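You operate a simulated robot arm through the tools that you are given. There is no shell and no other tool. Be economical: measure what you need, move in short steps, check, and stop when the job is done.

You run a simulated robot arm. Do the job below in one go: nothing can be reset, and whatever is moved stays where it is left.

Task
Put the tag showing the counter's length in the runs tray, turn both capstan dials back and set the brake.
Fine: a green tag; length dial to OFF, speed dial to 0; leave the counter as it is.

Only the result counts: the job must be done as asked and must still hold three seconds after the hand-in. Knocking over, shifting, dropping, spilling or breaking anything else fails it.

Robot
A 7-joint arm with a two-finger parallel gripper on a trunk, on a base that drives. Base frame: it is fixed to the floor where the robot stands at the start and does not move with it; the origin is under the middle of the robot, x ahead of it, y to its left, z up. Units: m, rad, N and s.
With the tool pointing down near the work surface it reaches from about 0.1 to 0.58 m from the robot's upright axis, wherever it stands. Its first joint turns from -2.897 to 2.897 rad. Places, roughly: air valve [0.5, 3.3, 0.6]; air wipe [0.5, 3.3, 0.9]; auto button [0.3, 1.2, 1.2]; brake lever [0.4, 1.6, 0.7]; capstan panel [0.6, 0.4, 1.1]; clear button [0.3, 1.2, 1.2]; cover slider [0.4, 1.7, 1.2]; direction switch [0.5, 0.2, 1.1]; glass drawer [0.4, 1.7, 1.2]; guard door [0.3, 1.7, 1.2]; height knob [0.6, 1.6, 1.2]; inside of the runs tray [0.5, 0, 0.8]; jog button [0.5, 0.3, 1]; knob one [0.4, 1.5, 0.8]; knob two [0.4, 1.4, 0.8]; length dial [0.5, 0.4, 1.1]. Payload 3.43 kg.
The TCP is the grasp point between the finger pads, 0.03 m short of the fingertips. In the tool frame z runs along the fingers and y along their closing line. Largest opening 0.094 m; finger width 0.028, thickness 0.01; the body of the gripper, 0.05 by 0.096 m, starts 0.055 m behind the TCP.
Orientation is that of the tool frame in the base frame, as a unit quaternion [x, y, z, w]. With the fingers straight down and closing along the base's y, the tool's x points along the base's -x, its y along +y and its z along -z.

Tools
- The arm moves only by the tool nudge_tool. Its argument "commands" is a list that holds one entry, the list of rows, each a list of 7 numbers: the shift along the base's x, y, z in m, then the turn, a rotation vector about the base's x, y, z in rad, then the gripper command, from -1 (fully open) to 1 (shut), values between in proportion. In form: [[[dx, dy, dz, rx, ry, rz, gripper], ...]]. A call has 1 to 8 rows; each row shifts and turns the commanded pose from where the row before left it. Each row takes 0.2 s and may step no farther than 0.05 m and 0.15 rad from the row before; otherwise, or with a gripper value out of range, the whole call is refused. A pose out of reach is approached as far as the arm can. The call stops where the force on the tool passes 50 N (or 10 N more than at its start, if that is more) or the arm is blocked; 0.2 s more then pass. The fingers move at their own pace (about 0.108 m/s each) and stop on an object; they squeeze with about 35 N. The grip force told is the motor's: it shows also when the fingers shut on nothing. Time passes only in rows, and 0.2 s behind the last, so rows that do not move let the fingers close. The reply holds the time, the measured pose of the TCP, the force on the tool along the base axes, the opening and the grip force, in the units named above and with some noise, with the torque about the TCP (base axes, N m) and any sound that the robot's microphone picked up.
- Cameras (640 x 400 px; columns grow to the right, rows downward): "scene" is now at [0.3703, 0.215, 1.4015]; the picture's right is [0.00, -0.58, -0.81], its down [-0.62, -0.64, 0.45] and it looks along [-0.78, 0.51, -0.36] (base axes); focal length 214 px, centre (320, 200). "wrist" rides on the gripper at [0.076, 0.014, -0.102] in the tool frame; the picture's right is [-0.18, 0.98, 0.00], its down [-0.75, -0.14, -0.64] and it looks along [-0.63, -0.12, 0.77] (tool axes); focal length 243 px, centre (320, 200). There is no depth. A picture from a camera that has moved, and an enlarged one, comes with that camera's place and axes in the base frame and with its lens.
- snapshot(camera): a new picture of that camera. No time passes.
- slide_trunk(by): slides the trunk up (or, below 0, down) by that many m; the arm and the scene camera ride with it, the base frame stays. It gives what a move gives, with no picture.
- drive_base(legs): drives the robot by 1 to 6 legs, each [ahead, left, turn to the left] in m, m and rad, along the robot's own axes; the way and the turn of a leg run together, so that a leg with both is an arc; at most 1.5 m and 3.142 rad a leg. The arm and the cameras ride along, it lands a little off, and it stops where it bumps. It gives what a move gives.
- head_to(pan, tilt): turns the head with the scene camera to pan (to the left, within 1.396 rad either way) and tilt (down, from -0.506 to 1.204), counted from straight ahead of the robot. It gives what a move gives.
- enlarge(camera, box): a new picture of the part [left, top, right, bottom] of that camera's present view, enlarged. No time passes.
- hand_in(): hands the job in; it is judged then, once.

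Work in short steps. Places have to be worked out from the pictures, the camera data and where the tool is seen: move nearer, look again, correct. Check each grasp and each placing, and mend what went wrong. You have 120 turns and 98 pictures in all, those below and enlarged ones among them. Open the gripper and draw the arm clear of the work before you hand the job in, unless the task says otherwise; then end with one line.

The tools are called as a command line: name --argument value ..., lists and objects as JSON in quotes. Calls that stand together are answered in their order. nudge_tool: Moves the arm, as the interface text tells. Its arguments: {"type":"object","properties":{"commands":{"type":"array","items":{"type":"array","items":{"type":"array","items":{"type":"number"}}}}},"required":["commands"]} The other tools are called the same way: slide_trunk (by) slides the trunk up or down; drive_base (legs) drives the base; head_to (pan, tilt) turns the head that bears the scene camera; snapshot (camera) takes a picture; enlarge (camera, box) takes an enlarged picture of a part of a camera's view; hand_in () hands the job in.

At the start:

```text
time: 0.0
eef_pos: [0.3407, 0.1558, 1.3165]
tcp_rot: [0.0, 1.0, 0.0, 0.0]
ft_force: [-0.4, 0.5, 0.2]
moment: [-0.04, 0.01, -0.01]
finger_gap: 0.0941
finger_force: 0.2
trunk travel left (down, up): [-0.35, 0.24]
robot x, y, heading: [-0.0019, 0.0053, 0.004]
head pan, tilt: [0.951, 0.895]
```

scene: 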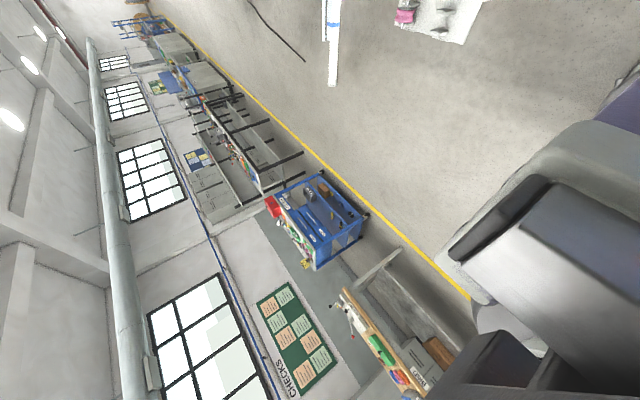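
wrist: 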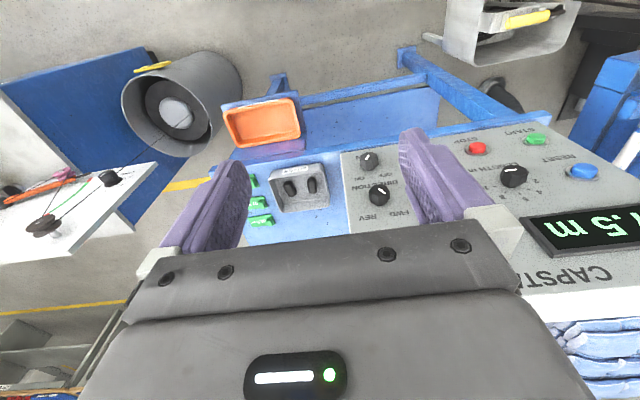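

I'll take a closer look at the wrist view and turn the head towards the panel and the tray.

enlarge --camera "wrist" --box '[200, 80, 640, 300]'

head_to --pan 0.3 --tilt 0.7

snapshot --camera "scene"

```text
1.45 times, centred on (420, 190) of wrist
camera zoom: at [0.2647, 0.1691, 1.4201], right [0.18, 0.98, 0.0], down [0.75, -0.14, 0.64], along [0.63, -0.12, -0.77], focal length 353 px, centre (174, 214)
```

zoom: 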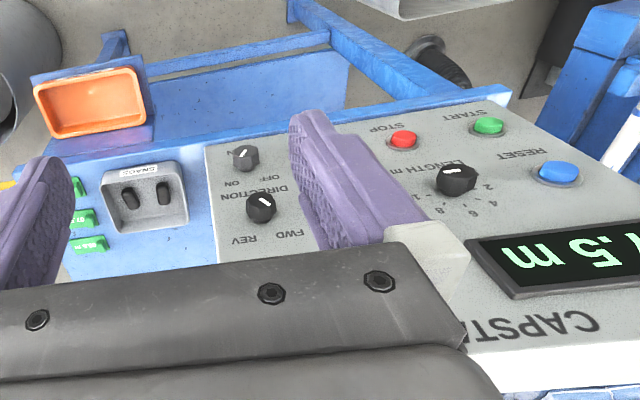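

```text
time: 1.0
eef_pos: [0.34, 0.1551, 1.3163]
tcp_rot: [0.0, 1.0, -0.001, 0.001]
ft_force: [-0.1, -0.1, 0.6]
moment: [-0.03, 0.03, -0.02]
finger_gap: 0.094
finger_force: 0.0
trunk travel left (down, up): [-0.35, 0.24]
robot x, y, heading: [0.0013, 0.0008, 0.005]
head pan, tilt: [0.3, 0.7]
```

```text
94 pictures are left
camera scene: at [0.3861, 0.1786, 1.3645], right [0.0, -0.96, -0.3], down [-0.76, -0.19, 0.62], along [-0.64, 0.23, -0.73], focal length 214 px, centre (320, 200)
```

scene: 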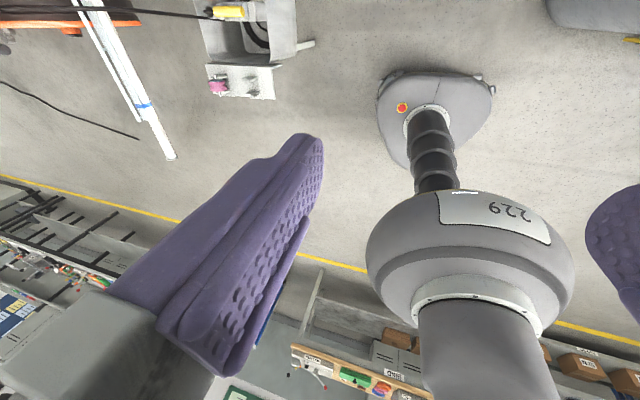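

The head hangs forward, so the lowest tilt should look ahead and down.

head_to --pan 0.0 --tilt -0.506

snapshot --camera "scene"

```text
time: 2.4
eef_pos: [0.3413, 0.1556, 1.3171]
tcp_rot: [0.0, 1.0, 0.0, 0.0]
ft_force: [-0.5, 0.7, 0.1]
moment: [-0.01, 0.0, 0.05]
finger_gap: 0.0939
finger_force: 0.0
trunk travel left (down, up): [-0.35, 0.24]
robot x, y, heading: [-0.0009, 0.0017, 0.003]
head pan, tilt: [0.0, -0.499]
```

```text
93 pictures are left
camera scene: at [0.49, 0.1534, 1.3785], right [0.0, -1.0, 0.0], down [-0.88, 0.0, -0.48], along [0.48, 0.0, -0.88], focal length 214 px, centre (320, 200)
```

scene: 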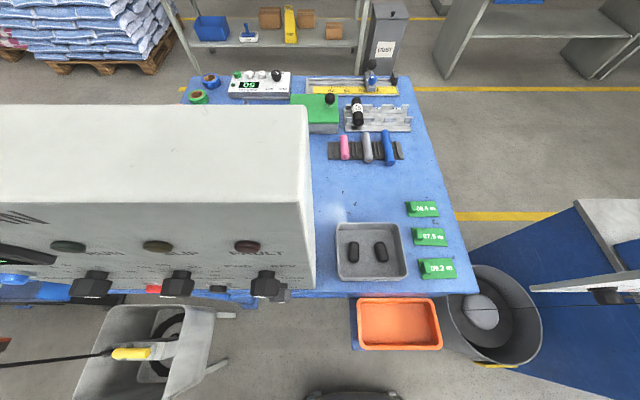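

A good view. I'll read the tags and the panel.

enlarge --camera "scene" --box '[320, 190, 480, 290]'

enlarge --camera "scene" --box '[0, 190, 320, 390]'

head_to --pan 0.5 --tilt -0.3

snapshot --camera "scene"

```text
4.00 times, centred on (400, 240) of scene
camera zoom: at [0.49, 0.1534, 1.3785], right [0.0, -1.0, 0.0], down [-0.88, 0.0, -0.48], along [0.48, 0.0, -0.88], focal length 858 px, centre (0, 40)
```

zoom: 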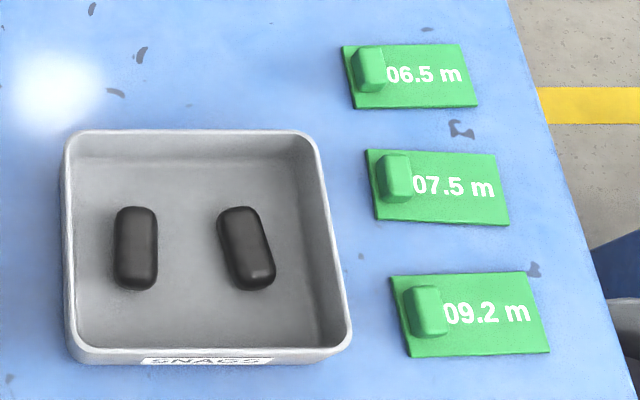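

```text
2.00 times, centred on (160, 290) of scene
camera zoom: at [0.49, 0.1534, 1.3785], right [0.0, -1.0, 0.0], down [-0.88, 0.0, -0.48], along [0.48, 0.0, -0.88], focal length 429 px, centre (640, 20)
```

zoom: 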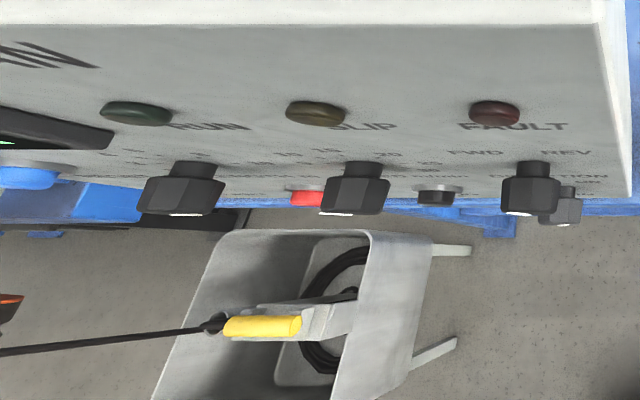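

```text
time: 3.4
eef_pos: [0.3406, 0.1548, 1.317]
tcp_rot: [-0.001, 1.0, 0.0, 0.001]
ft_force: [0.2, -0.9, -0.4]
moment: [-0.01, 0.0, -0.02]
finger_gap: 0.094
finger_force: 0.1
trunk travel left (down, up): [-0.35, 0.24]
robot x, y, heading: [0.0012, -0.003, -0.004]
head pan, tilt: [0.499, -0.3]
```

```text
90 pictures are left
camera scene: at [0.4755, 0.1909, 1.3766], right [0.0, -0.88, -0.48], down [-0.96, 0.14, -0.26], along [0.3, 0.46, -0.84], focal length 214 px, centre (320, 200)
```

scene: 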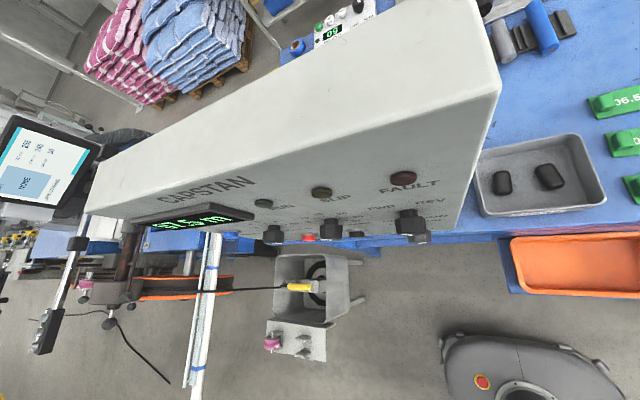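

enlarge --camera "scene" --box '[120, 160, 280, 260]'

head_to --pan 0.9 --tilt -0.5

snapshot --camera "scene"

```text
4.00 times, centred on (200, 210) of scene
camera zoom: at [0.4755, 0.1909, 1.3766], right [0.0, -0.88, -0.48], down [-0.96, 0.14, -0.26], along [0.3, 0.46, -0.84], focal length 858 px, centre (800, 160)
```

zoom: 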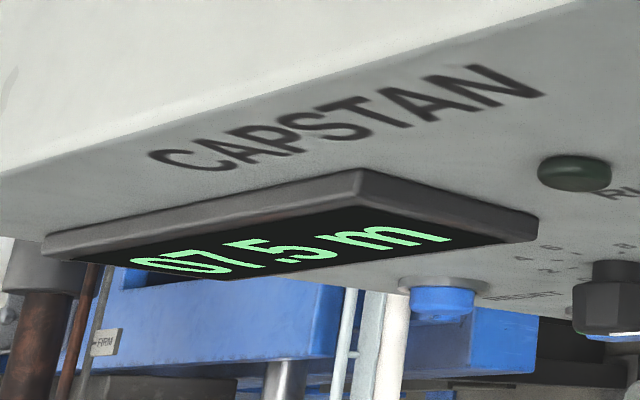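

```text
time: 4.2
eef_pos: [0.34, 0.1557, 1.3166]
tcp_rot: [0.0, 1.0, 0.0, 0.0]
ft_force: [-0.8, 0.2, -0.6]
moment: [-0.02, 0.03, -0.01]
finger_gap: 0.094
finger_force: 0.0
trunk travel left (down, up): [-0.35, 0.24]
robot x, y, heading: [0.0013, 0.0011, -0.001]
head pan, tilt: [0.901, -0.499]
```

```text
88 pictures are left
camera scene: at [0.49, 0.2059, 1.4039], right [0.0, -0.62, -0.78], down [-0.88, 0.37, -0.3], along [0.48, 0.69, -0.55], focal length 214 px, centre (320, 200)
```

scene: 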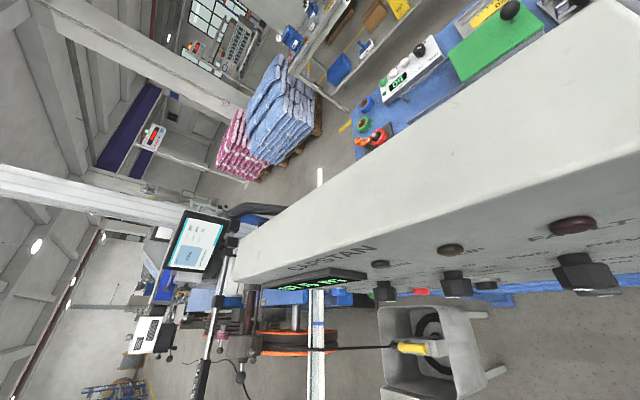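

The counter reads 07.5 m, so the middle tag is the one I need. Next I turn the tool to point forward at the panel, in steps.

nudge_tool --commands '[[[-0.01, 0, 0, 0, -0.15, 0, -1], [-0.01, 0, 0, 0, -0.15, 0, -1], [0, 0, 0, 0, -0.15, 0, -1], [0, 0, 0, 0, -0.15, 0, -1], [0, 0, 0, 0, -0.15, 0, -1], [0, 0, 0, 0, -0.15, 0, -1]]]'

snapshot --camera "wrist"

snapshot --camera "scene"

```text
time: 5.6
eef_pos: [0.3484, 0.1868, 1.3397]
tcp_rot: [-0.001, 0.9, 0.0, 0.435]
ft_force: [-0.2, -0.5, -0.4]
moment: [-0.01, 0.01, -0.01]
finger_gap: 0.0937
finger_force: 0.0
out of reach, approached as far as the arm can: row 5, 6
trunk travel left (down, up): [-0.35, 0.24]
robot x, y, heading: [-0.0001, -0.0014, -0.003]
head pan, tilt: [0.901, -0.499]
```

```text
87 pictures are left
camera wrist: at [0.2207, 0.1997, 1.3446], right [0.11, 0.98, 0.14], down [-0.03, -0.14, 0.99], along [0.99, -0.12, 0.02], focal length 243 px, centre (320, 200)
```

wrist: 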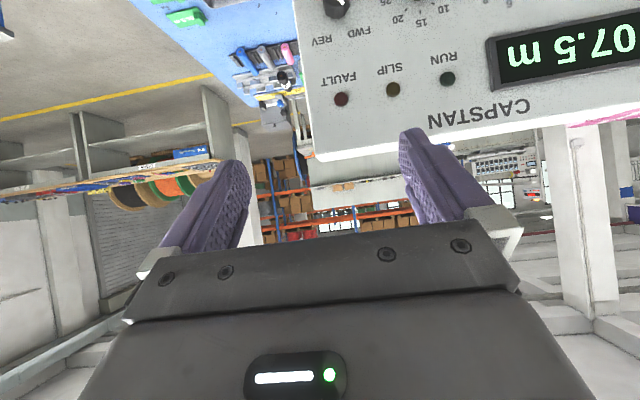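

```text
86 pictures are left
camera scene: at [0.3715, 0.2369, 1.5109], right [0.61, -0.62, -0.49], down [-0.31, 0.37, -0.87], along [0.72, 0.69, 0.03], focal length 214 px, centre (320, 200)
```

scene: 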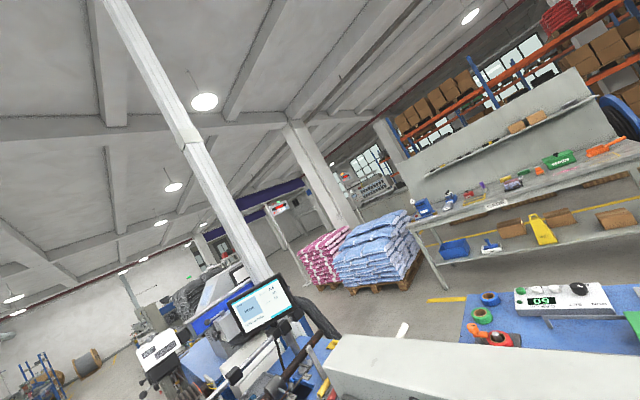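

The scene camera rides on the arm, so it moves with it. The pose was too folded, so I'll lower the tool, move it left and keep turning.

nudge_tool --commands '[[[0, 0.04, -0.02, 0, 0, 0, -1], [0, 0.04, -0.02, 0, 0, 0, -1], [0, 0.04, -0.03, 0, 0, 0, -1], [0, 0.04, -0.03, 0, -0.1, 0, -1], [0, 0, -0.03, 0, -0.15, 0, -1], [0, 0, -0.03, 0, -0.15, 0, -1], [0, 0, -0.03, 0, -0.15, 0, -1], [0, 0, -0.02, 0, -0.12, 0, -1]]]'

snapshot --camera "wrist"

snapshot --camera "scene"

```text
time: 7.5
eef_pos: [0.3472, 0.346, 1.1268]
tcp_rot: [-0.003, 0.723, 0.002, 0.691]
ft_force: [75.8, 18.3, -41.9]
moment: [-1.25, 0.06, -2.29]
finger_gap: 0.0942
finger_force: 0.0
trunk travel left (down, up): [-0.35, 0.24]
robot x, y, heading: [-0.0028, 0.0024, -0.001]
head pan, tilt: [0.901, -0.499]
stopped in row 8: the force on the tool passed its limit at 247 N (the readings are from after the stop); the commanded pose is now the measured one
```

```text
85 pictures are left
camera wrist: at [0.2424, 0.3587, 1.0545], right [0.0, 0.98, 0.18], down [-0.61, -0.14, 0.78], along [0.8, -0.11, 0.6], focal length 243 px, centre (320, 200)
```

wrist: 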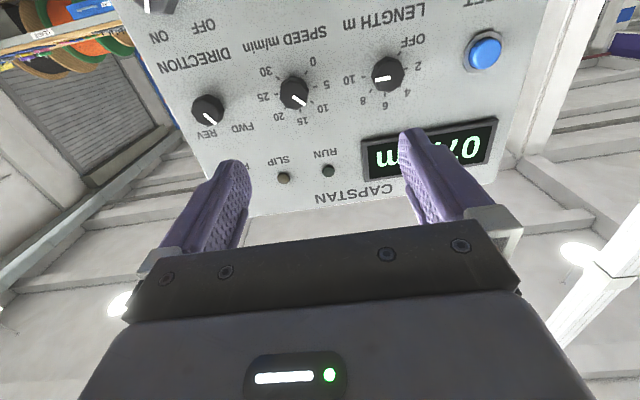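

```text
84 pictures are left
camera scene: at [0.2658, 0.3962, 1.2777], right [0.79, -0.62, -0.03], down [0.26, 0.37, -0.89], along [0.56, 0.69, 0.45], focal length 214 px, centre (320, 200)
```

scene: 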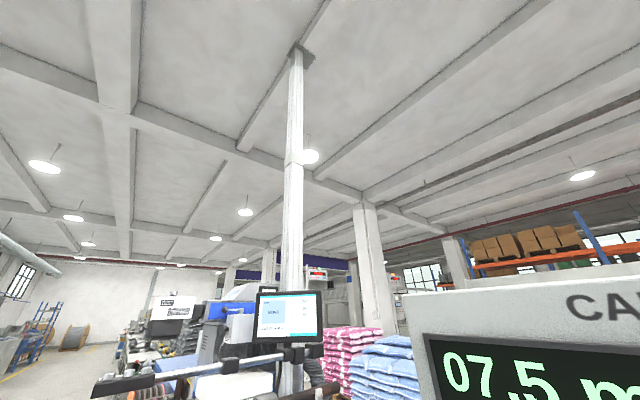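

Something behind the hand touched, probably the robot's own arm. I'll move forward and up to relieve it.

nudge_tool --commands '[[[0.02, 0, 0.02, 0, 0, 0, -1], [0.02, 0, 0.01, 0, 0, 0, -1], [0, 0, 0, 0, 0, 0, -1]]]'

head_to --pan 0.0 --tilt 0.5

snapshot --camera "scene"

snapshot --camera "wrist"

```text
time: 8.3
eef_pos: [0.3872, 0.3454, 1.156]
tcp_rot: [-0.001, 0.722, 0.001, 0.692]
ft_force: [0.0, -0.2, 0.1]
moment: [0.0, -0.01, 0.04]
finger_gap: 0.0939
finger_force: 0.0
trunk travel left (down, up): [-0.35, 0.24]
robot x, y, heading: [0.0004, 0.0034, 0.002]
head pan, tilt: [0.901, -0.499]
```

```text
time: 9.5
eef_pos: [0.3889, 0.3446, 1.1556]
tcp_rot: [-0.002, 0.721, 0.001, 0.693]
ft_force: [0.5, 0.2, 0.2]
moment: [0.04, 0.03, -0.01]
finger_gap: 0.0938
finger_force: 0.1
trunk travel left (down, up): [-0.35, 0.24]
robot x, y, heading: [0.0029, -0.0023, -0.001]
head pan, tilt: [0.0, 0.499]
```

```text
83 pictures are left
camera scene: at [0.3522, 0.3432, 1.2205], right [0.0, -1.0, 0.0], down [-0.51, 0.0, -0.86], along [0.86, 0.0, -0.51], focal length 214 px, centre (320, 200)
```

scene: 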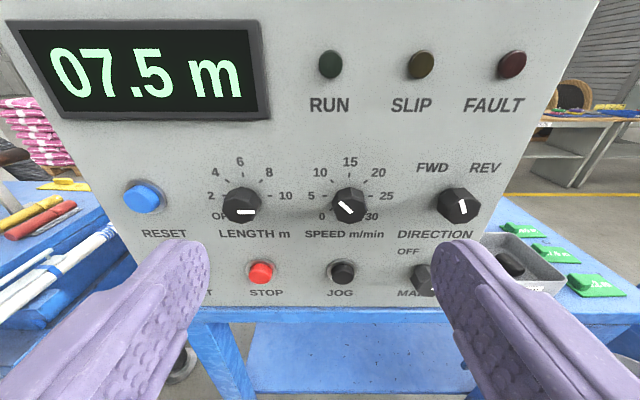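

```text
82 pictures are left
camera wrist: at [0.284, 0.3585, 1.085], right [0.0, 0.98, 0.18], down [-0.61, -0.14, 0.78], along [0.79, -0.12, 0.6], focal length 243 px, centre (320, 200)
```

wrist: 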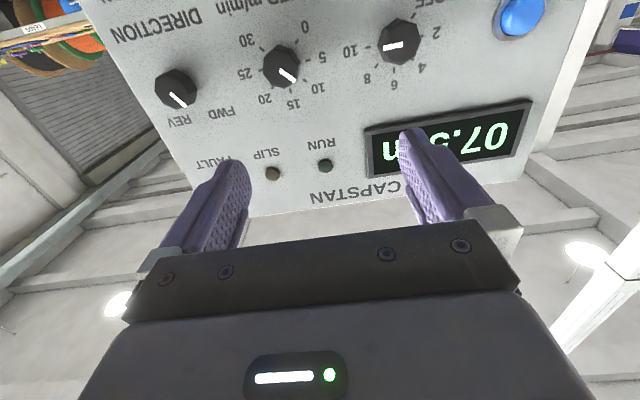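

Clear view now: length points near 10 and speed near 10. I'll zoom in for exact angles and knob geometry.

enlarge --camera "scene" --box '[190, 140, 414, 280]'

enlarge --camera "wrist" --box '[220, 0, 444, 140]'

```text
2.86 times, centred on (302, 210) of scene
camera zoom: at [0.3522, 0.3432, 1.2205], right [0.0, -1.0, 0.0], down [-0.51, 0.0, -0.86], along [0.86, 0.0, -0.51], focal length 613 px, centre (371, 171)
```

zoom: 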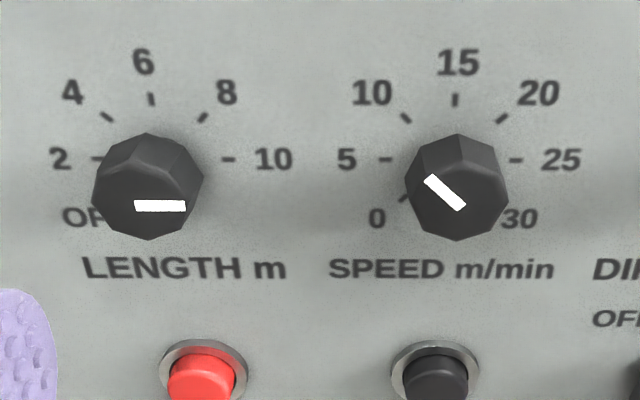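

```text
2.86 times, centred on (332, 70) of wrist
camera zoom: at [0.284, 0.3585, 1.085], right [0.0, 0.98, 0.18], down [-0.61, -0.14, 0.78], along [0.79, -0.12, 0.6], focal length 693 px, centre (286, 571)
```

zoom: 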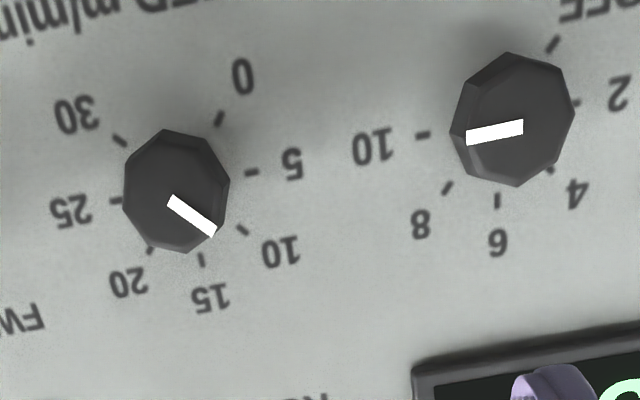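

Both knobs are octagonal with 45° steps: speed has to turn 90° counter-clockwise, length 225°. The speed knob base is at about (0.536, 0.3165, 1.1165), so I level the tool and go in front of it.

nudge_tool --commands '[[[0.02, -0.014, -0.02, 0, -0.04, 0, -0.2], [0.02, -0.014, -0.02, 0, 0, 0, -0.2], [0.03, 0, 0, 0, 0, 0, -0.2], [0, 0, 0, 0, 0, 0, -0.2]]]'

snapshot --camera "scene"

snapshot --camera "wrist"

```text
time: 10.5
eef_pos: [0.457, 0.3166, 1.1165]
tcp_rot: [-0.001, 0.707, 0.001, 0.707]
ft_force: [-0.2, -0.4, 0.8]
moment: [-0.03, 0.0, -0.01]
finger_gap: 0.0563
finger_force: 0.0
trunk travel left (down, up): [-0.35, 0.24]
robot x, y, heading: [-0.0034, -0.0018, -0.005]
head pan, tilt: [0.0, 0.499]
```

```text
79 pictures are left
camera scene: at [0.4185, 0.3147, 1.1785], right [0.0, -1.0, 0.0], down [-0.48, 0.0, -0.88], along [0.88, 0.0, -0.48], focal length 214 px, centre (320, 200)
```

scene: 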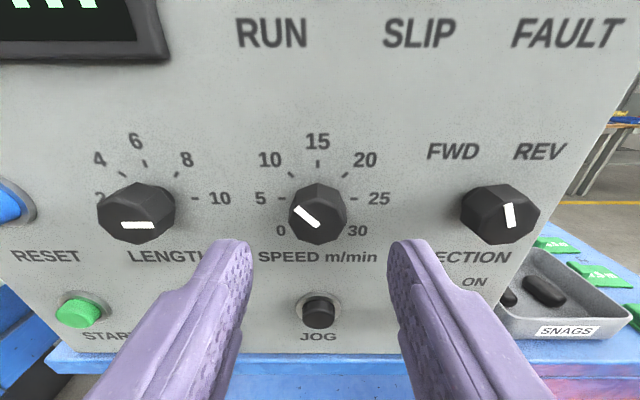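

```text
78 pictures are left
camera wrist: at [0.3558, 0.3301, 1.0404], right [0.0, 0.98, 0.18], down [-0.64, -0.14, 0.75], along [0.77, -0.12, 0.63], focal length 243 px, centre (320, 200)
```

wrist: 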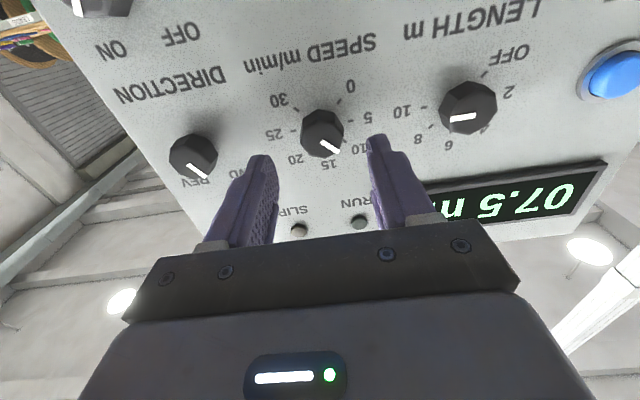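

Aligned. I advance and close on the speed knob.

nudge_tool --commands '[[[0.02, 0, 0, 0, 0, 0, -0.2], [0.018, 0, 0, 0, 0, 0, -0.2], [0, 0, 0, 0, 0, 0, 0.4], [0, 0, 0, 0, 0, 0, 0.8], [0, 0, 0, 0, 0, 0, 0.8]]]'

snapshot --camera "scene"

```text
time: 11.7
eef_pos: [0.4957, 0.3181, 1.1161]
tcp_rot: [-0.002, 0.707, 0.0, 0.707]
ft_force: [1.6, 3.8, 1.0]
moment: [-0.02, 0.01, 0.28]
finger_gap: 0.031
finger_force: 44.8
trunk travel left (down, up): [-0.35, 0.24]
robot x, y, heading: [-0.0043, -0.0022, 0.002]
head pan, tilt: [0.0, 0.499]
```

```text
77 pictures are left
camera scene: at [0.4566, 0.316, 1.179], right [0.0, -1.0, 0.0], down [-0.48, 0.0, -0.88], along [0.88, 0.0, -0.48], focal length 214 px, centre (320, 200)
```

scene: 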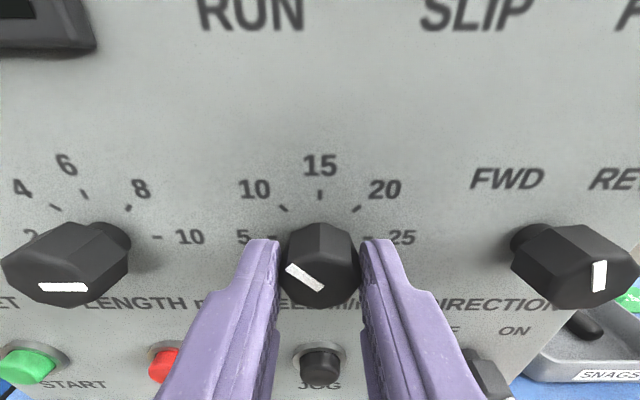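

Gripped at 31 mm. I turn counter-clockwise, first by about half.

nudge_tool --commands '[[[0, 0, 0, -0.13, 0, 0, 0.8], [0, 0, 0, -0.13, 0, 0, 0.8], [0, 0, 0, -0.13, 0, 0, 0.8], [0, 0, 0, -0.13, 0, 0, 0.8], [0, 0, 0, -0.13, 0, 0, 0.8], [0, 0, 0, -0.13, 0, 0, 0.8]]]'

snapshot --camera "scene"

```text
time: 13.1
eef_pos: [0.496, 0.3198, 1.116]
tcp_rot: [-0.272, 0.653, -0.269, 0.654]
ft_force: [2.5, 13.2, 9.2]
moment: [0.02, 0.18, -0.2]
finger_gap: 0.0309
finger_force: 45.1
trunk travel left (down, up): [-0.35, 0.24]
robot x, y, heading: [-0.0002, -0.0028, 0.001]
head pan, tilt: [0.0, 0.499]
```

```text
76 pictures are left
camera scene: at [0.4564, 0.3618, 1.1601], right [0.0, -0.71, 0.71], down [-0.48, -0.62, -0.62], along [0.88, -0.33, -0.34], focal length 214 px, centre (320, 200)
```

scene: 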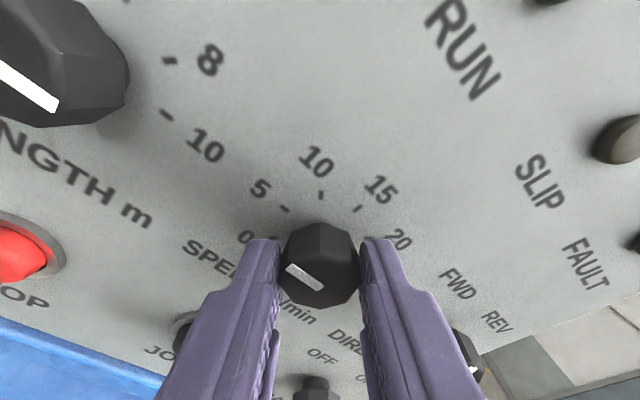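

The knob follows. I turn the second half with a slight y correction.

nudge_tool --commands '[[[0, -0.001, 0, -0.13, 0, 0, 0.8], [0, -0.001, 0, -0.13, 0, 0, 0.8], [0, 0, 0, -0.13, 0, 0, 0.8], [0, 0, 0, -0.13, 0, 0, 0.8], [0, 0, 0, -0.13, 0, 0, 0.8], [0, 0, 0, -0.14, 0, 0, 0.8]]]'

snapshot --camera "scene"

```text
time: 14.5
eef_pos: [0.4958, 0.3181, 1.1158]
tcp_rot: [0.502, -0.499, 0.5, -0.498]
ft_force: [-2.4, 24.8, 7.5]
moment: [0.17, -0.11, 0.93]
finger_gap: 0.0312
finger_force: 45.0
trunk travel left (down, up): [-0.35, 0.24]
robot x, y, heading: [0.001, 0.0023, -0.002]
head pan, tilt: [0.0, 0.499]
```

```text
75 pictures are left
camera scene: at [0.4563, 0.3809, 1.1138], right [0.0, 0.01, 1.0], down [-0.48, -0.88, 0.01], along [0.88, -0.48, 0.0], focal length 214 px, centre (320, 200)
```

scene: 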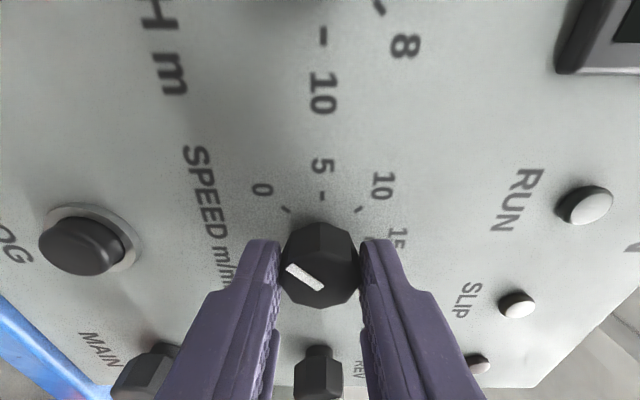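

Released check next: I open and back off, then look at the pointer.

nudge_tool --commands '[[[0, 0, 0, 0, 0, 0, -0.2], [0, 0, 0, 0, 0, 0, -0.2], [-0.03, 0, 0, 0, 0, 0, -0.2], [-0.03, 0, 0, 0, 0, 0, -0.2]]]'

snapshot --camera "scene"

enlarge --camera "wrist" --box '[220, 50, 444, 190]'

```text
time: 15.5
eef_pos: [0.4371, 0.3134, 1.1163]
tcp_rot: [0.501, -0.501, 0.499, -0.499]
ft_force: [0.1, -0.4, -0.4]
moment: [0.04, -0.01, 0.01]
finger_gap: 0.0563
finger_force: 0.1
trunk travel left (down, up): [-0.35, 0.24]
robot x, y, heading: [0.0016, 0.0003, 0.002]
head pan, tilt: [0.0, 0.499]
```

```text
74 pictures are left
camera scene: at [0.3979, 0.377, 1.1146], right [0.0, 0.0, 1.0], down [-0.48, -0.88, 0.0], along [0.88, -0.48, 0.0], focal length 214 px, centre (320, 200)
```

scene: 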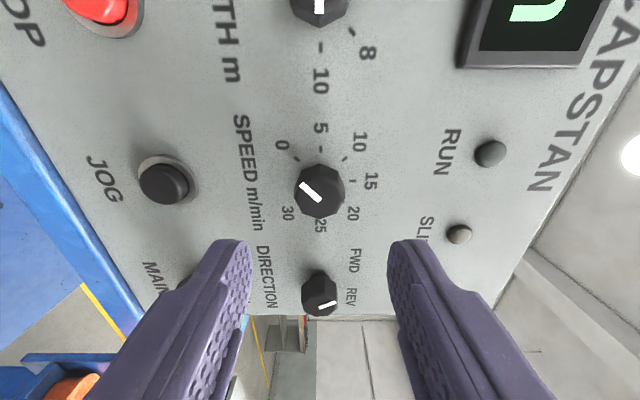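

```text
2.86 times, centred on (332, 120) of wrist
camera zoom: at [0.3352, 0.2384, 1.1026], right [0.0, 0.18, -0.98], down [-0.64, 0.75, 0.14], along [0.77, 0.63, 0.12], focal length 693 px, centre (286, 429)
```

zoom: 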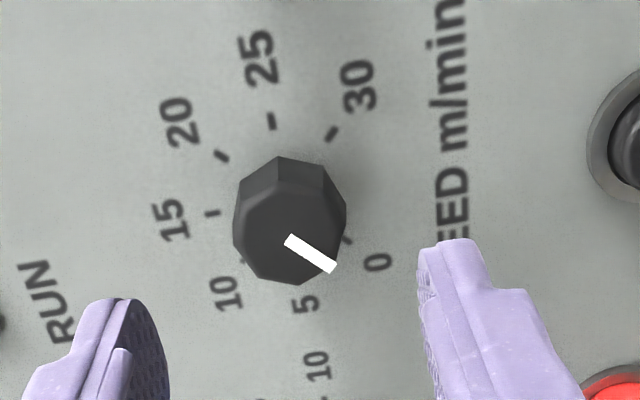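

Speed now sits on 0. I move in front of the length knob and roll back about 2 rad.

nudge_tool --commands '[[[0, 0.02, 0, 0.14, 0, 0, -0.2], [0, 0.02, 0, 0.14, 0, 0, -0.2], [0, 0.02, 0, 0.14, 0, 0, -0.2], [0, 0.02, 0, 0.14, 0, 0, -0.2], [0, 0.021, 0, 0.14, 0, 0, -0.2], [0, 0, 0, 0.14, 0, 0, -0.2], [0, 0, 0, 0.14, 0, 0, -0.2]]]'

nudge_tool --commands '[[[0, 0, 0, 0.14, 0, 0, -0.2], [0, 0, 0, 0.14, 0, 0, -0.2], [0, 0, 0, 0.14, 0, 0, -0.2], [0, 0, 0, 0.14, 0, 0, -0.2], [0, 0, 0, 0.14, 0, 0, -0.2], [0, 0, 0, 0.14, 0, 0, -0.2], [0, 0, 0, 0.14, 0, 0, -0.2]]]'

snapshot --camera "scene"

```text
time: 17.1
eef_pos: [0.4356, 0.4171, 1.1146]
tcp_rot: [-0.207, 0.677, -0.205, 0.676]
ft_force: [0.5, 0.1, -0.1]
moment: [0.02, 0.02, 0.01]
finger_gap: 0.0564
finger_force: 0.2
trunk travel left (down, up): [-0.35, 0.24]
robot x, y, heading: [-0.0025, 0.0001, -0.0]
head pan, tilt: [0.0, 0.499]
```

```text
time: 18.7
eef_pos: [0.4367, 0.4165, 1.1158]
tcp_rot: [0.135, 0.693, 0.139, 0.694]
ft_force: [-0.1, -0.3, 0.1]
moment: [0.01, 0.02, -0.01]
finger_gap: 0.0565
finger_force: 0.0
trunk travel left (down, up): [-0.35, 0.24]
robot x, y, heading: [0.0013, 0.0004, -0.002]
head pan, tilt: [0.0, 0.499]
```

```text
72 pictures are left
camera scene: at [0.398, 0.3899, 1.1744], right [0.0, -0.92, -0.38], down [-0.48, 0.33, -0.81], along [0.88, 0.18, -0.44], focal length 214 px, centre (320, 200)
```

scene: 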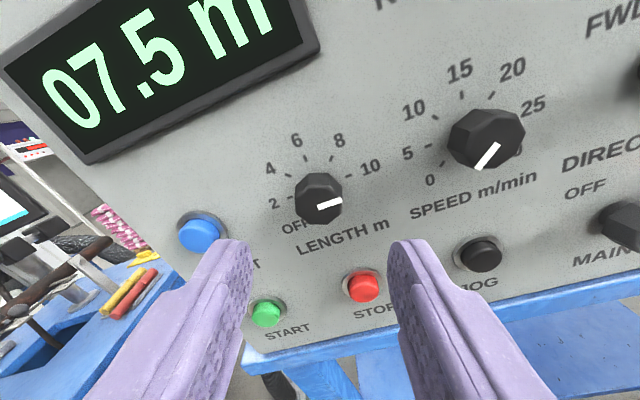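

I roll to exactly 45° so the pads meet the knob flats, then go in and close.

nudge_tool --commands '[[[0, 0, 0, 0.13, 0, 0, -0.2], [0, 0, 0, 0.13, 0, 0, -0.2], [0, 0, 0, 0.13, 0, 0, -0.2], [0.02, 0, 0, 0, 0, 0, -0.2], [0.02, 0, 0, 0, 0, 0, -0.2], [0.019, 0, 0, 0, 0, 0, -0.2], [0, 0, 0, 0, 0, 0, 0.4], [0, 0, 0, 0, 0, 0, 0.8]]]'

nudge_tool --commands '[[[0, 0, 0, 0, 0, 0, 0.8]]]'

snapshot --camera "scene"

```text
time: 19.1
eef_pos: [0.4373, 0.4182, 1.113]
tcp_rot: [0.154, 0.695, 0.161, 0.684]
ft_force: [37.0, 15.4, -12.4]
moment: [-0.57, 0.57, -0.93]
finger_gap: 0.0564
finger_force: 0.0
trunk travel left (down, up): [-0.35, 0.24]
robot x, y, heading: [0.0027, 0.0023, -0.002]
head pan, tilt: [0.0, 0.499]
stopped in row 1: the force on the tool passed its limit at 150 N (the readings are from after the stop); the commanded pose is now the measured one
```

```text
time: 19.5
eef_pos: [0.4363, 0.4186, 1.1127]
tcp_rot: [0.153, 0.696, 0.16, 0.683]
ft_force: [23.9, 10.6, -8.0]
moment: [-0.43, 0.34, -0.68]
finger_gap: 0.0094
finger_force: 0.0
trunk travel left (down, up): [-0.35, 0.24]
robot x, y, heading: [-0.0024, 0.0019, -0.002]
head pan, tilt: [0.0, 0.499]
stopped in row 1: the force on the tool passed its limit at 54 N (the readings are from after the stop); the commanded pose is now the measured one
```

```text
71 pictures are left
camera scene: at [0.3983, 0.3891, 1.1699], right [0.01, -0.9, -0.43], down [-0.5, 0.37, -0.78], along [0.87, 0.22, -0.44], focal length 214 px, centre (320, 200)
```

scene: 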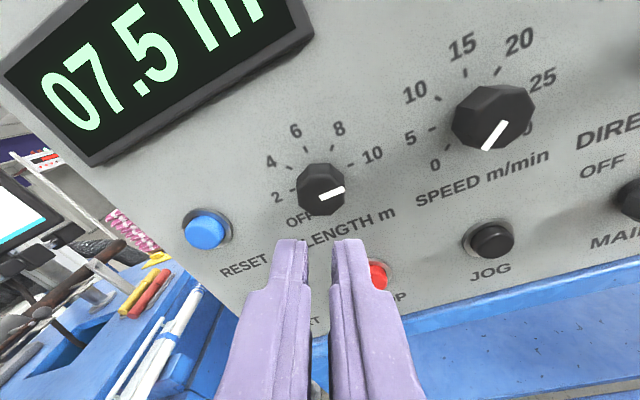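

The hand touches something at this roll, so I roll back to 0 and open.

nudge_tool --commands '[[[0, -0.001, 0.001, -0.15, 0, 0, -0.2], [0, -0.001, 0.001, -0.15, 0, 0, -0.2], [0, 0, 0.001, -0.145, 0, 0, -0.2], [0, 0, 0, 0, 0, 0, -0.2]]]'

```text
time: 20.5
eef_pos: [0.4367, 0.417, 1.1183]
tcp_rot: [-0.002, 0.713, 0.003, 0.701]
ft_force: [0.2, 0.1, -0.1]
moment: [-0.03, -0.02, 0.01]
finger_gap: 0.0564
finger_force: 0.0
trunk travel left (down, up): [-0.35, 0.24]
robot x, y, heading: [0.0008, -0.0, -0.004]
head pan, tilt: [0.0, 0.499]
```

Free again. I straighten the tilt, advance onto the knob and close.

nudge_tool --commands '[[[0, -0.001, -0.002, 0, -0.017, 0, -0.2], [0.02, 0, 0, 0, 0, 0, -0.2], [0.02, 0, 0, 0, 0, 0, -0.2], [0.019, 0, 0, 0, 0, 0, -0.2], [0, 0, 0, 0, 0, 0, 0.4], [0, 0, 0, 0, 0, 0, 0.8], [0, 0, 0, 0, 0, 0, 0.8]]]'

snapshot --camera "scene"

```text
time: 22.1
eef_pos: [0.4969, 0.4182, 1.1145]
tcp_rot: [-0.001, 0.707, 0.004, 0.707]
ft_force: [3.9, 10.4, 2.7]
moment: [-0.01, -0.04, 0.4]
finger_gap: 0.0312
finger_force: 45.1
trunk travel left (down, up): [-0.35, 0.24]
robot x, y, heading: [0.0004, 0.0001, 0.001]
head pan, tilt: [0.0, 0.499]
```

```text
70 pictures are left
camera scene: at [0.4566, 0.4154, 1.1769], right [0.01, -1.0, 0.0], down [-0.48, 0.0, -0.88], along [0.88, 0.01, -0.48], focal length 214 px, centre (320, 200)
```

scene: 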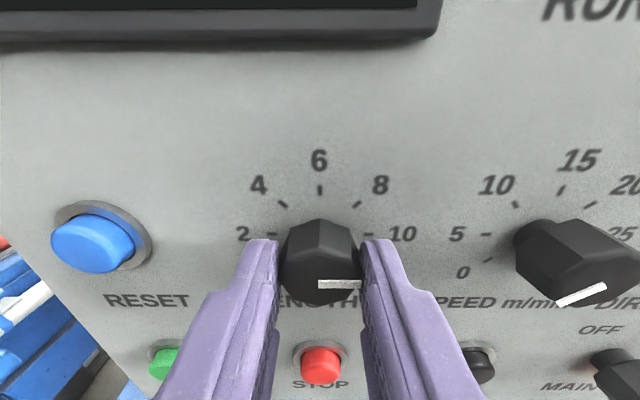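

Gripped. I turn 90° counter-clockwise in two calls.

nudge_tool --commands '[[[0, 0.001, 0, -0.1428, 0, 0, 0.8], [0, 0, 0, -0.1428, 0, 0, 0.8], [0, 0, 0, -0.1428, 0, 0, 0.8], [0, 0, 0, -0.1428, 0, 0, 0.8], [0, 0, 0, -0.1428, 0, 0, 0.8], [0, 0, 0, -0.1428, 0, 0, 0.8]]]'

nudge_tool --commands '[[[0, 0, 0, -0.1428, 0, 0, 0.8], [0, 0, 0, -0.1428, 0, 0, 0.8], [0, 0, 0, -0.1428, 0, 0, 0.8], [0, 0, 0, -0.1428, 0, 0, 0.8], [0, 0, 0, -0.1428, 0, 0, 0.8]]]'

snapshot --camera "scene"

```text
time: 23.5
eef_pos: [0.4953, 0.4185, 1.1154]
tcp_rot: [-0.295, 0.644, -0.291, 0.643]
ft_force: [10.9, 10.5, 13.5]
moment: [0.02, -0.57, 0.27]
finger_gap: 0.031
finger_force: 45.2
trunk travel left (down, up): [-0.35, 0.24]
robot x, y, heading: [0.001, 0.0008, 0.001]
head pan, tilt: [0.0, 0.499]
```

```text
time: 24.7
eef_pos: [0.4945, 0.4166, 1.1153]
tcp_rot: [-0.501, 0.502, -0.498, 0.499]
ft_force: [8.4, 7.6, 22.5]
moment: [0.02, -0.65, 0.52]
finger_gap: 0.0311
finger_force: 44.6
trunk travel left (down, up): [-0.35, 0.24]
robot x, y, heading: [-0.0008, -0.003, -0.007]
head pan, tilt: [0.0, 0.499]
```

```text
69 pictures are left
camera scene: at [0.4564, 0.4791, 1.1144], right [0.01, 0.0, 1.0], down [-0.48, -0.88, 0.0], along [0.88, -0.48, -0.01], focal length 214 px, centre (320, 200)
```

scene: 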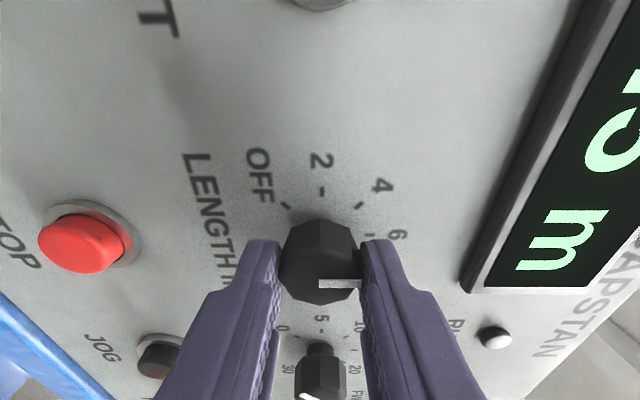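

At 6 now. I try to continue another 45° in this grip.

nudge_tool --commands '[[[0, 0, 0.001, -0.131, 0, 0, 0.8], [0, 0, 0, -0.131, 0, 0, 0.8], [0, 0, 0, -0.131, 0, 0, 0.8], [0, 0, 0, -0.131, 0, 0, 0.8], [0, 0, 0, -0.131, 0, 0, 0.8], [0, 0, 0, -0.131, 0, 0, 0.8]]]'

snapshot --camera "scene"

```text
time: 26.1
eef_pos: [0.4958, 0.4181, 1.116]
tcp_rot: [0.654, -0.273, 0.653, -0.269]
ft_force: [9.9, 10.7, 21.7]
moment: [0.02, -0.6, 0.45]
finger_gap: 0.0308
finger_force: 45.0
trunk travel left (down, up): [-0.35, 0.24]
robot x, y, heading: [0.0028, -0.0007, 0.002]
head pan, tilt: [0.0, 0.499]
```

```text
68 pictures are left
camera scene: at [0.4563, 0.461, 1.0697], right [0.01, 0.71, 0.71], down [-0.48, -0.62, 0.62], along [0.88, -0.34, 0.34], focal length 214 px, centre (320, 200)
```

scene: 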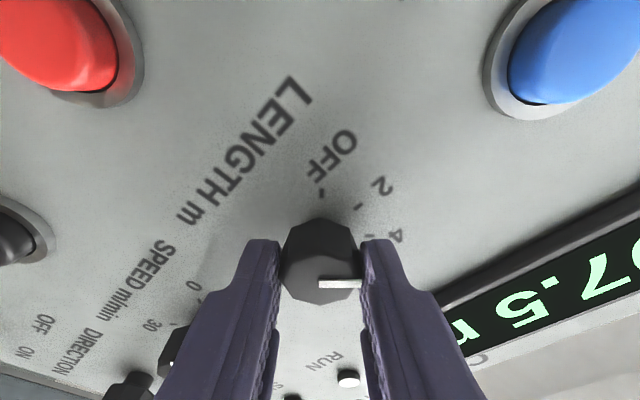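

At 4 and still free; I try another 45°.

nudge_tool --commands '[[[0, 0, 0, -0.131, 0, 0, 0.8], [0, 0, 0, -0.131, 0, 0, 0.8], [0, 0, 0, -0.131, 0, 0, 0.8], [0, 0, 0, -0.131, 0, 0, 0.8], [0, 0, 0, -0.131, 0, 0, 0.8], [0, 0, 0, -0.131, 0, 0, 0.8]]]'

snapshot --camera "scene"

```text
time: 27.5
eef_pos: [0.4961, 0.4184, 1.1157]
tcp_rot: [0.706, -0.002, 0.708, 0.004]
ft_force: [12.6, 19.6, 26.3]
moment: [0.01, -0.88, 0.45]
finger_gap: 0.031
finger_force: 45.1
trunk travel left (down, up): [-0.35, 0.24]
robot x, y, heading: [0.0019, -0.005, 0.007]
head pan, tilt: [0.0, 0.499]
```

```text
67 pictures are left
camera scene: at [0.4561, 0.4164, 1.0505], right [0.01, 1.0, 0.0], down [-0.48, 0.0, 0.88], along [0.88, 0.0, 0.48], focal length 214 px, centre (320, 200)
```

scene: 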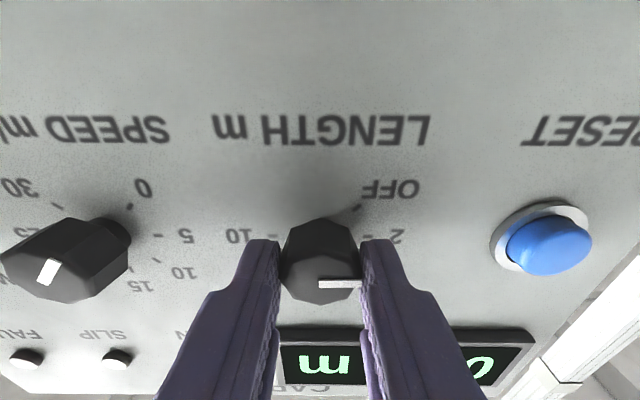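

One more 45° to OFF, then I release and check.

nudge_tool --commands '[[[0, 0, 0.001, -0.131, 0, 0, 0.8], [0, 0, 0, -0.131, 0, 0, 0.8], [0, 0, 0, -0.131, 0, 0, 0.8], [0, 0, 0, -0.131, 0, 0, 0.8], [0, 0, 0, -0.131, 0, 0, 0.8], [0, 0, 0, -0.131, 0, 0, 0.8]]]'

snapshot --camera "scene"

```text
time: 28.9
eef_pos: [0.4954, 0.4178, 1.1156]
tcp_rot: [0.653, 0.27, 0.653, 0.273]
ft_force: [2.6, 14.9, 5.2]
moment: [0.44, 0.12, 0.27]
finger_gap: 0.0312
finger_force: 45.2
trunk travel left (down, up): [-0.35, 0.24]
robot x, y, heading: [0.0015, -0.0017, 0.001]
head pan, tilt: [0.0, 0.499]
```

```text
66 pictures are left
camera scene: at [0.4556, 0.3712, 1.0688], right [0.0, 0.7, -0.71], down [-0.48, 0.63, 0.62], along [0.88, 0.34, 0.34], focal length 214 px, centre (320, 200)
```

scene: 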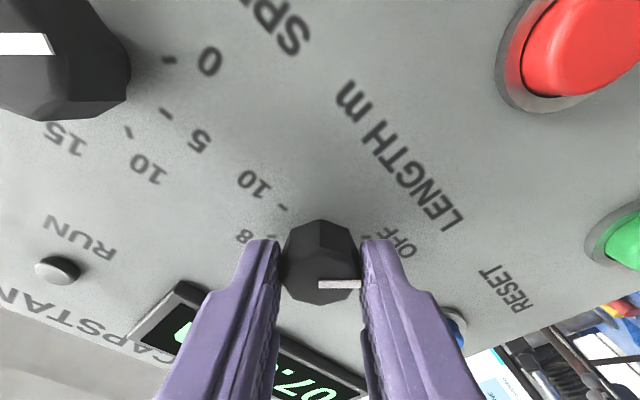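

nudge_tool --commands '[[[0, 0, 0, 0, 0, 0, -0.2], [0, 0, 0, 0, 0, 0, -0.2], [-0.03, 0, 0, 0, 0, 0, -0.2], [-0.03, 0, 0, 0, 0, 0, -0.2]]]'

enlarge --camera "scene" --box '[208, 110, 432, 250]'

snapshot --camera "wrist"

```text
time: 29.9
eef_pos: [0.4329, 0.4165, 1.1163]
tcp_rot: [0.652, 0.269, 0.654, 0.273]
ft_force: [0.0, -0.1, -0.2]
moment: [0.03, 0.01, -0.02]
finger_gap: 0.0563
finger_force: 0.0
trunk travel left (down, up): [-0.35, 0.24]
robot x, y, heading: [-0.0014, -0.0038, 0.001]
head pan, tilt: [0.0, 0.499]
```

```text
2.86 times, centred on (320, 180) of scene
camera zoom: at [0.3941, 0.3701, 1.0702], right [0.01, 0.71, -0.71], down [-0.48, 0.62, 0.62], along [0.88, 0.33, 0.34], focal length 613 px, centre (320, 257)
```

zoom: 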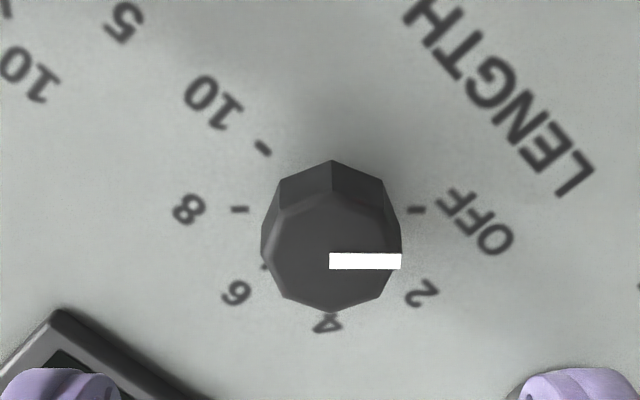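

```text
64 pictures are left
camera wrist: at [0.3314, 0.4607, 1.181], right [-0.01, -0.83, 0.56], down [-0.64, -0.43, -0.64], along [0.77, -0.37, -0.53], focal length 243 px, centre (320, 200)
```

wrist: 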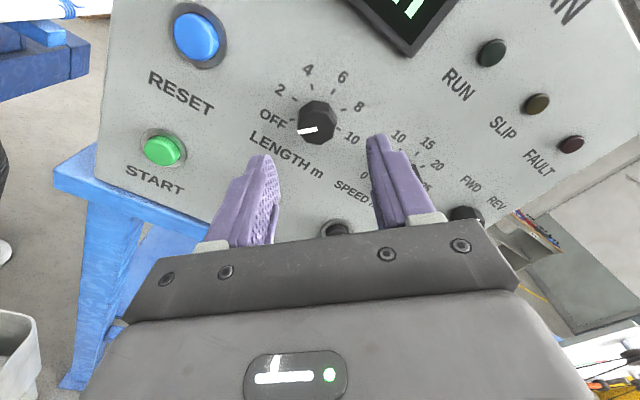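

Length is on OFF. Now I unroll the tool while moving right, staying clear of the panel.

nudge_tool --commands '[[[-0.005, -0.01, 0.01, 0.145, 0, 0, -0.2], [0, -0.015, 0.01, 0.145, 0, 0, -0.2], [0, -0.015, 0.01, 0.145, 0, 0, -0.2], [0, -0.015, 0.01, 0.145, 0, 0, -0.2], [0, -0.015, 0.01, 0.145, 0, 0, -0.2], [0, -0.015, 0.01, 0.145, 0, 0, -0.2], [0, -0.015, 0, 0.145, 0, 0, -0.2], [0, -0.015, 0, 0.145, 0, 0, -0.2]]]'

nudge_tool --commands '[[[0, -0.015, 0, 0.145, 0, 0, -0.2], [0, -0.015, 0, 0.145, 0, 0, -0.2], [0, -0.015, 0, 0.145, 0, 0, -0.2], [0, -0.015, 0, 0.145, 0, 0, -0.2], [0, -0.015, 0, 0.145, 0, 0, -0.2], [0, -0.015, 0, 0.145, 0, 0, -0.2], [0, -0.015, 0, 0.145, 0, 0, -0.2], [0, -0.015, 0, 0.145, 0, 0, -0.2]]]'

nudge_tool --commands '[[[0, -0.01, 0, 0.145, 0, 0, -0.2], [0, -0.01, 0, 0.145, 0, 0, -0.2], [0, -0.01, 0, 0.145, 0, 0, -0.2], [0, -0.01, 0, 0.145, 0, 0, -0.2], [0, -0.01, 0, 0.145, 0, 0, -0.2], [0, -0.01, 0, 0.145, 0, 0, -0.2], [0, -0.01, 0, 0.145, 0, 0, -0.2], [0, -0.01, 0, 0.145, 0, 0, -0.2]]]'

```text
time: 31.7
eef_pos: [0.4308, 0.3011, 1.1751]
tcp_rot: [0.695, -0.134, 0.694, -0.131]
ft_force: [-0.3, 0.3, 0.0]
moment: [0.02, 0.03, -0.02]
finger_gap: 0.0562
finger_force: 0.1
trunk travel left (down, up): [-0.35, 0.24]
robot x, y, heading: [0.0018, -0.0004, -0.0]
head pan, tilt: [0.0, 0.499]
```

```text
time: 33.5
eef_pos: [0.4304, 0.1812, 1.1775]
tcp_rot: [0.51, -0.493, 0.507, -0.49]
ft_force: [0.1, -0.5, -0.1]
moment: [-0.01, -0.01, 0.01]
finger_gap: 0.0563
finger_force: 0.0
trunk travel left (down, up): [-0.35, 0.24]
robot x, y, heading: [0.0017, -0.0024, 0.003]
head pan, tilt: [0.0, 0.499]
```

```text
time: 35.3
eef_pos: [0.4308, 0.1038, 1.1743]
tcp_rot: [-0.176, 0.69, -0.17, 0.682]
ft_force: [18.9, 10.3, -15.0]
moment: [-1.12, -0.83, -2.06]
finger_gap: 0.0564
finger_force: 0.1
trunk travel left (down, up): [-0.35, 0.24]
robot x, y, heading: [0.0013, 0.0005, 0.003]
head pan, tilt: [0.0, 0.499]
stopped in row 8: the force on the tool passed its limit at 158 N (the readings are from after the stop); the commanded pose is now the measured one
```

The folded arm touches itself again, so I tilt the tool downwards while raising it, which opens the arm.

nudge_tool --commands '[[[0.02, 0, 0.01, 0, 0, 0, -0.2], [0.01, -0.01, 0.02, 0, 0.14, 0, -0.2], [0, -0.02, 0.02, 0, 0.14, 0, -0.2], [0, -0.02, 0.01, 0, 0.14, 0, -0.2], [0, -0.02, 0, 0, 0.14, 0, -0.2], [0, -0.02, 0, 0, 0.14, 0, -0.2]]]'

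snapshot --camera "scene"

```text
time: 36.7
eef_pos: [0.4828, 0.0208, 1.2275]
tcp_rot: [-0.222, 0.881, -0.099, 0.405]
ft_force: [0.1, -0.4, -0.5]
moment: [-0.01, 0.01, -0.01]
finger_gap: 0.0565
finger_force: 0.1
out of reach, approached as far as the arm can: row 2, 3
trunk travel left (down, up): [-0.35, 0.24]
robot x, y, heading: [-0.0007, -0.0019, -0.001]
head pan, tilt: [0.0, 0.499]
```

```text
63 pictures are left
camera scene: at [0.4891, 0.0479, 1.2957], right [0.31, -0.88, 0.35], down [-0.87, -0.42, -0.27], along [0.39, -0.22, -0.89], focal length 214 px, centre (320, 200)
```

scene: 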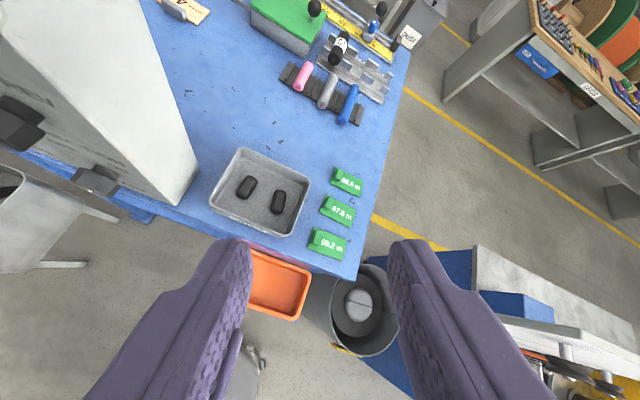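

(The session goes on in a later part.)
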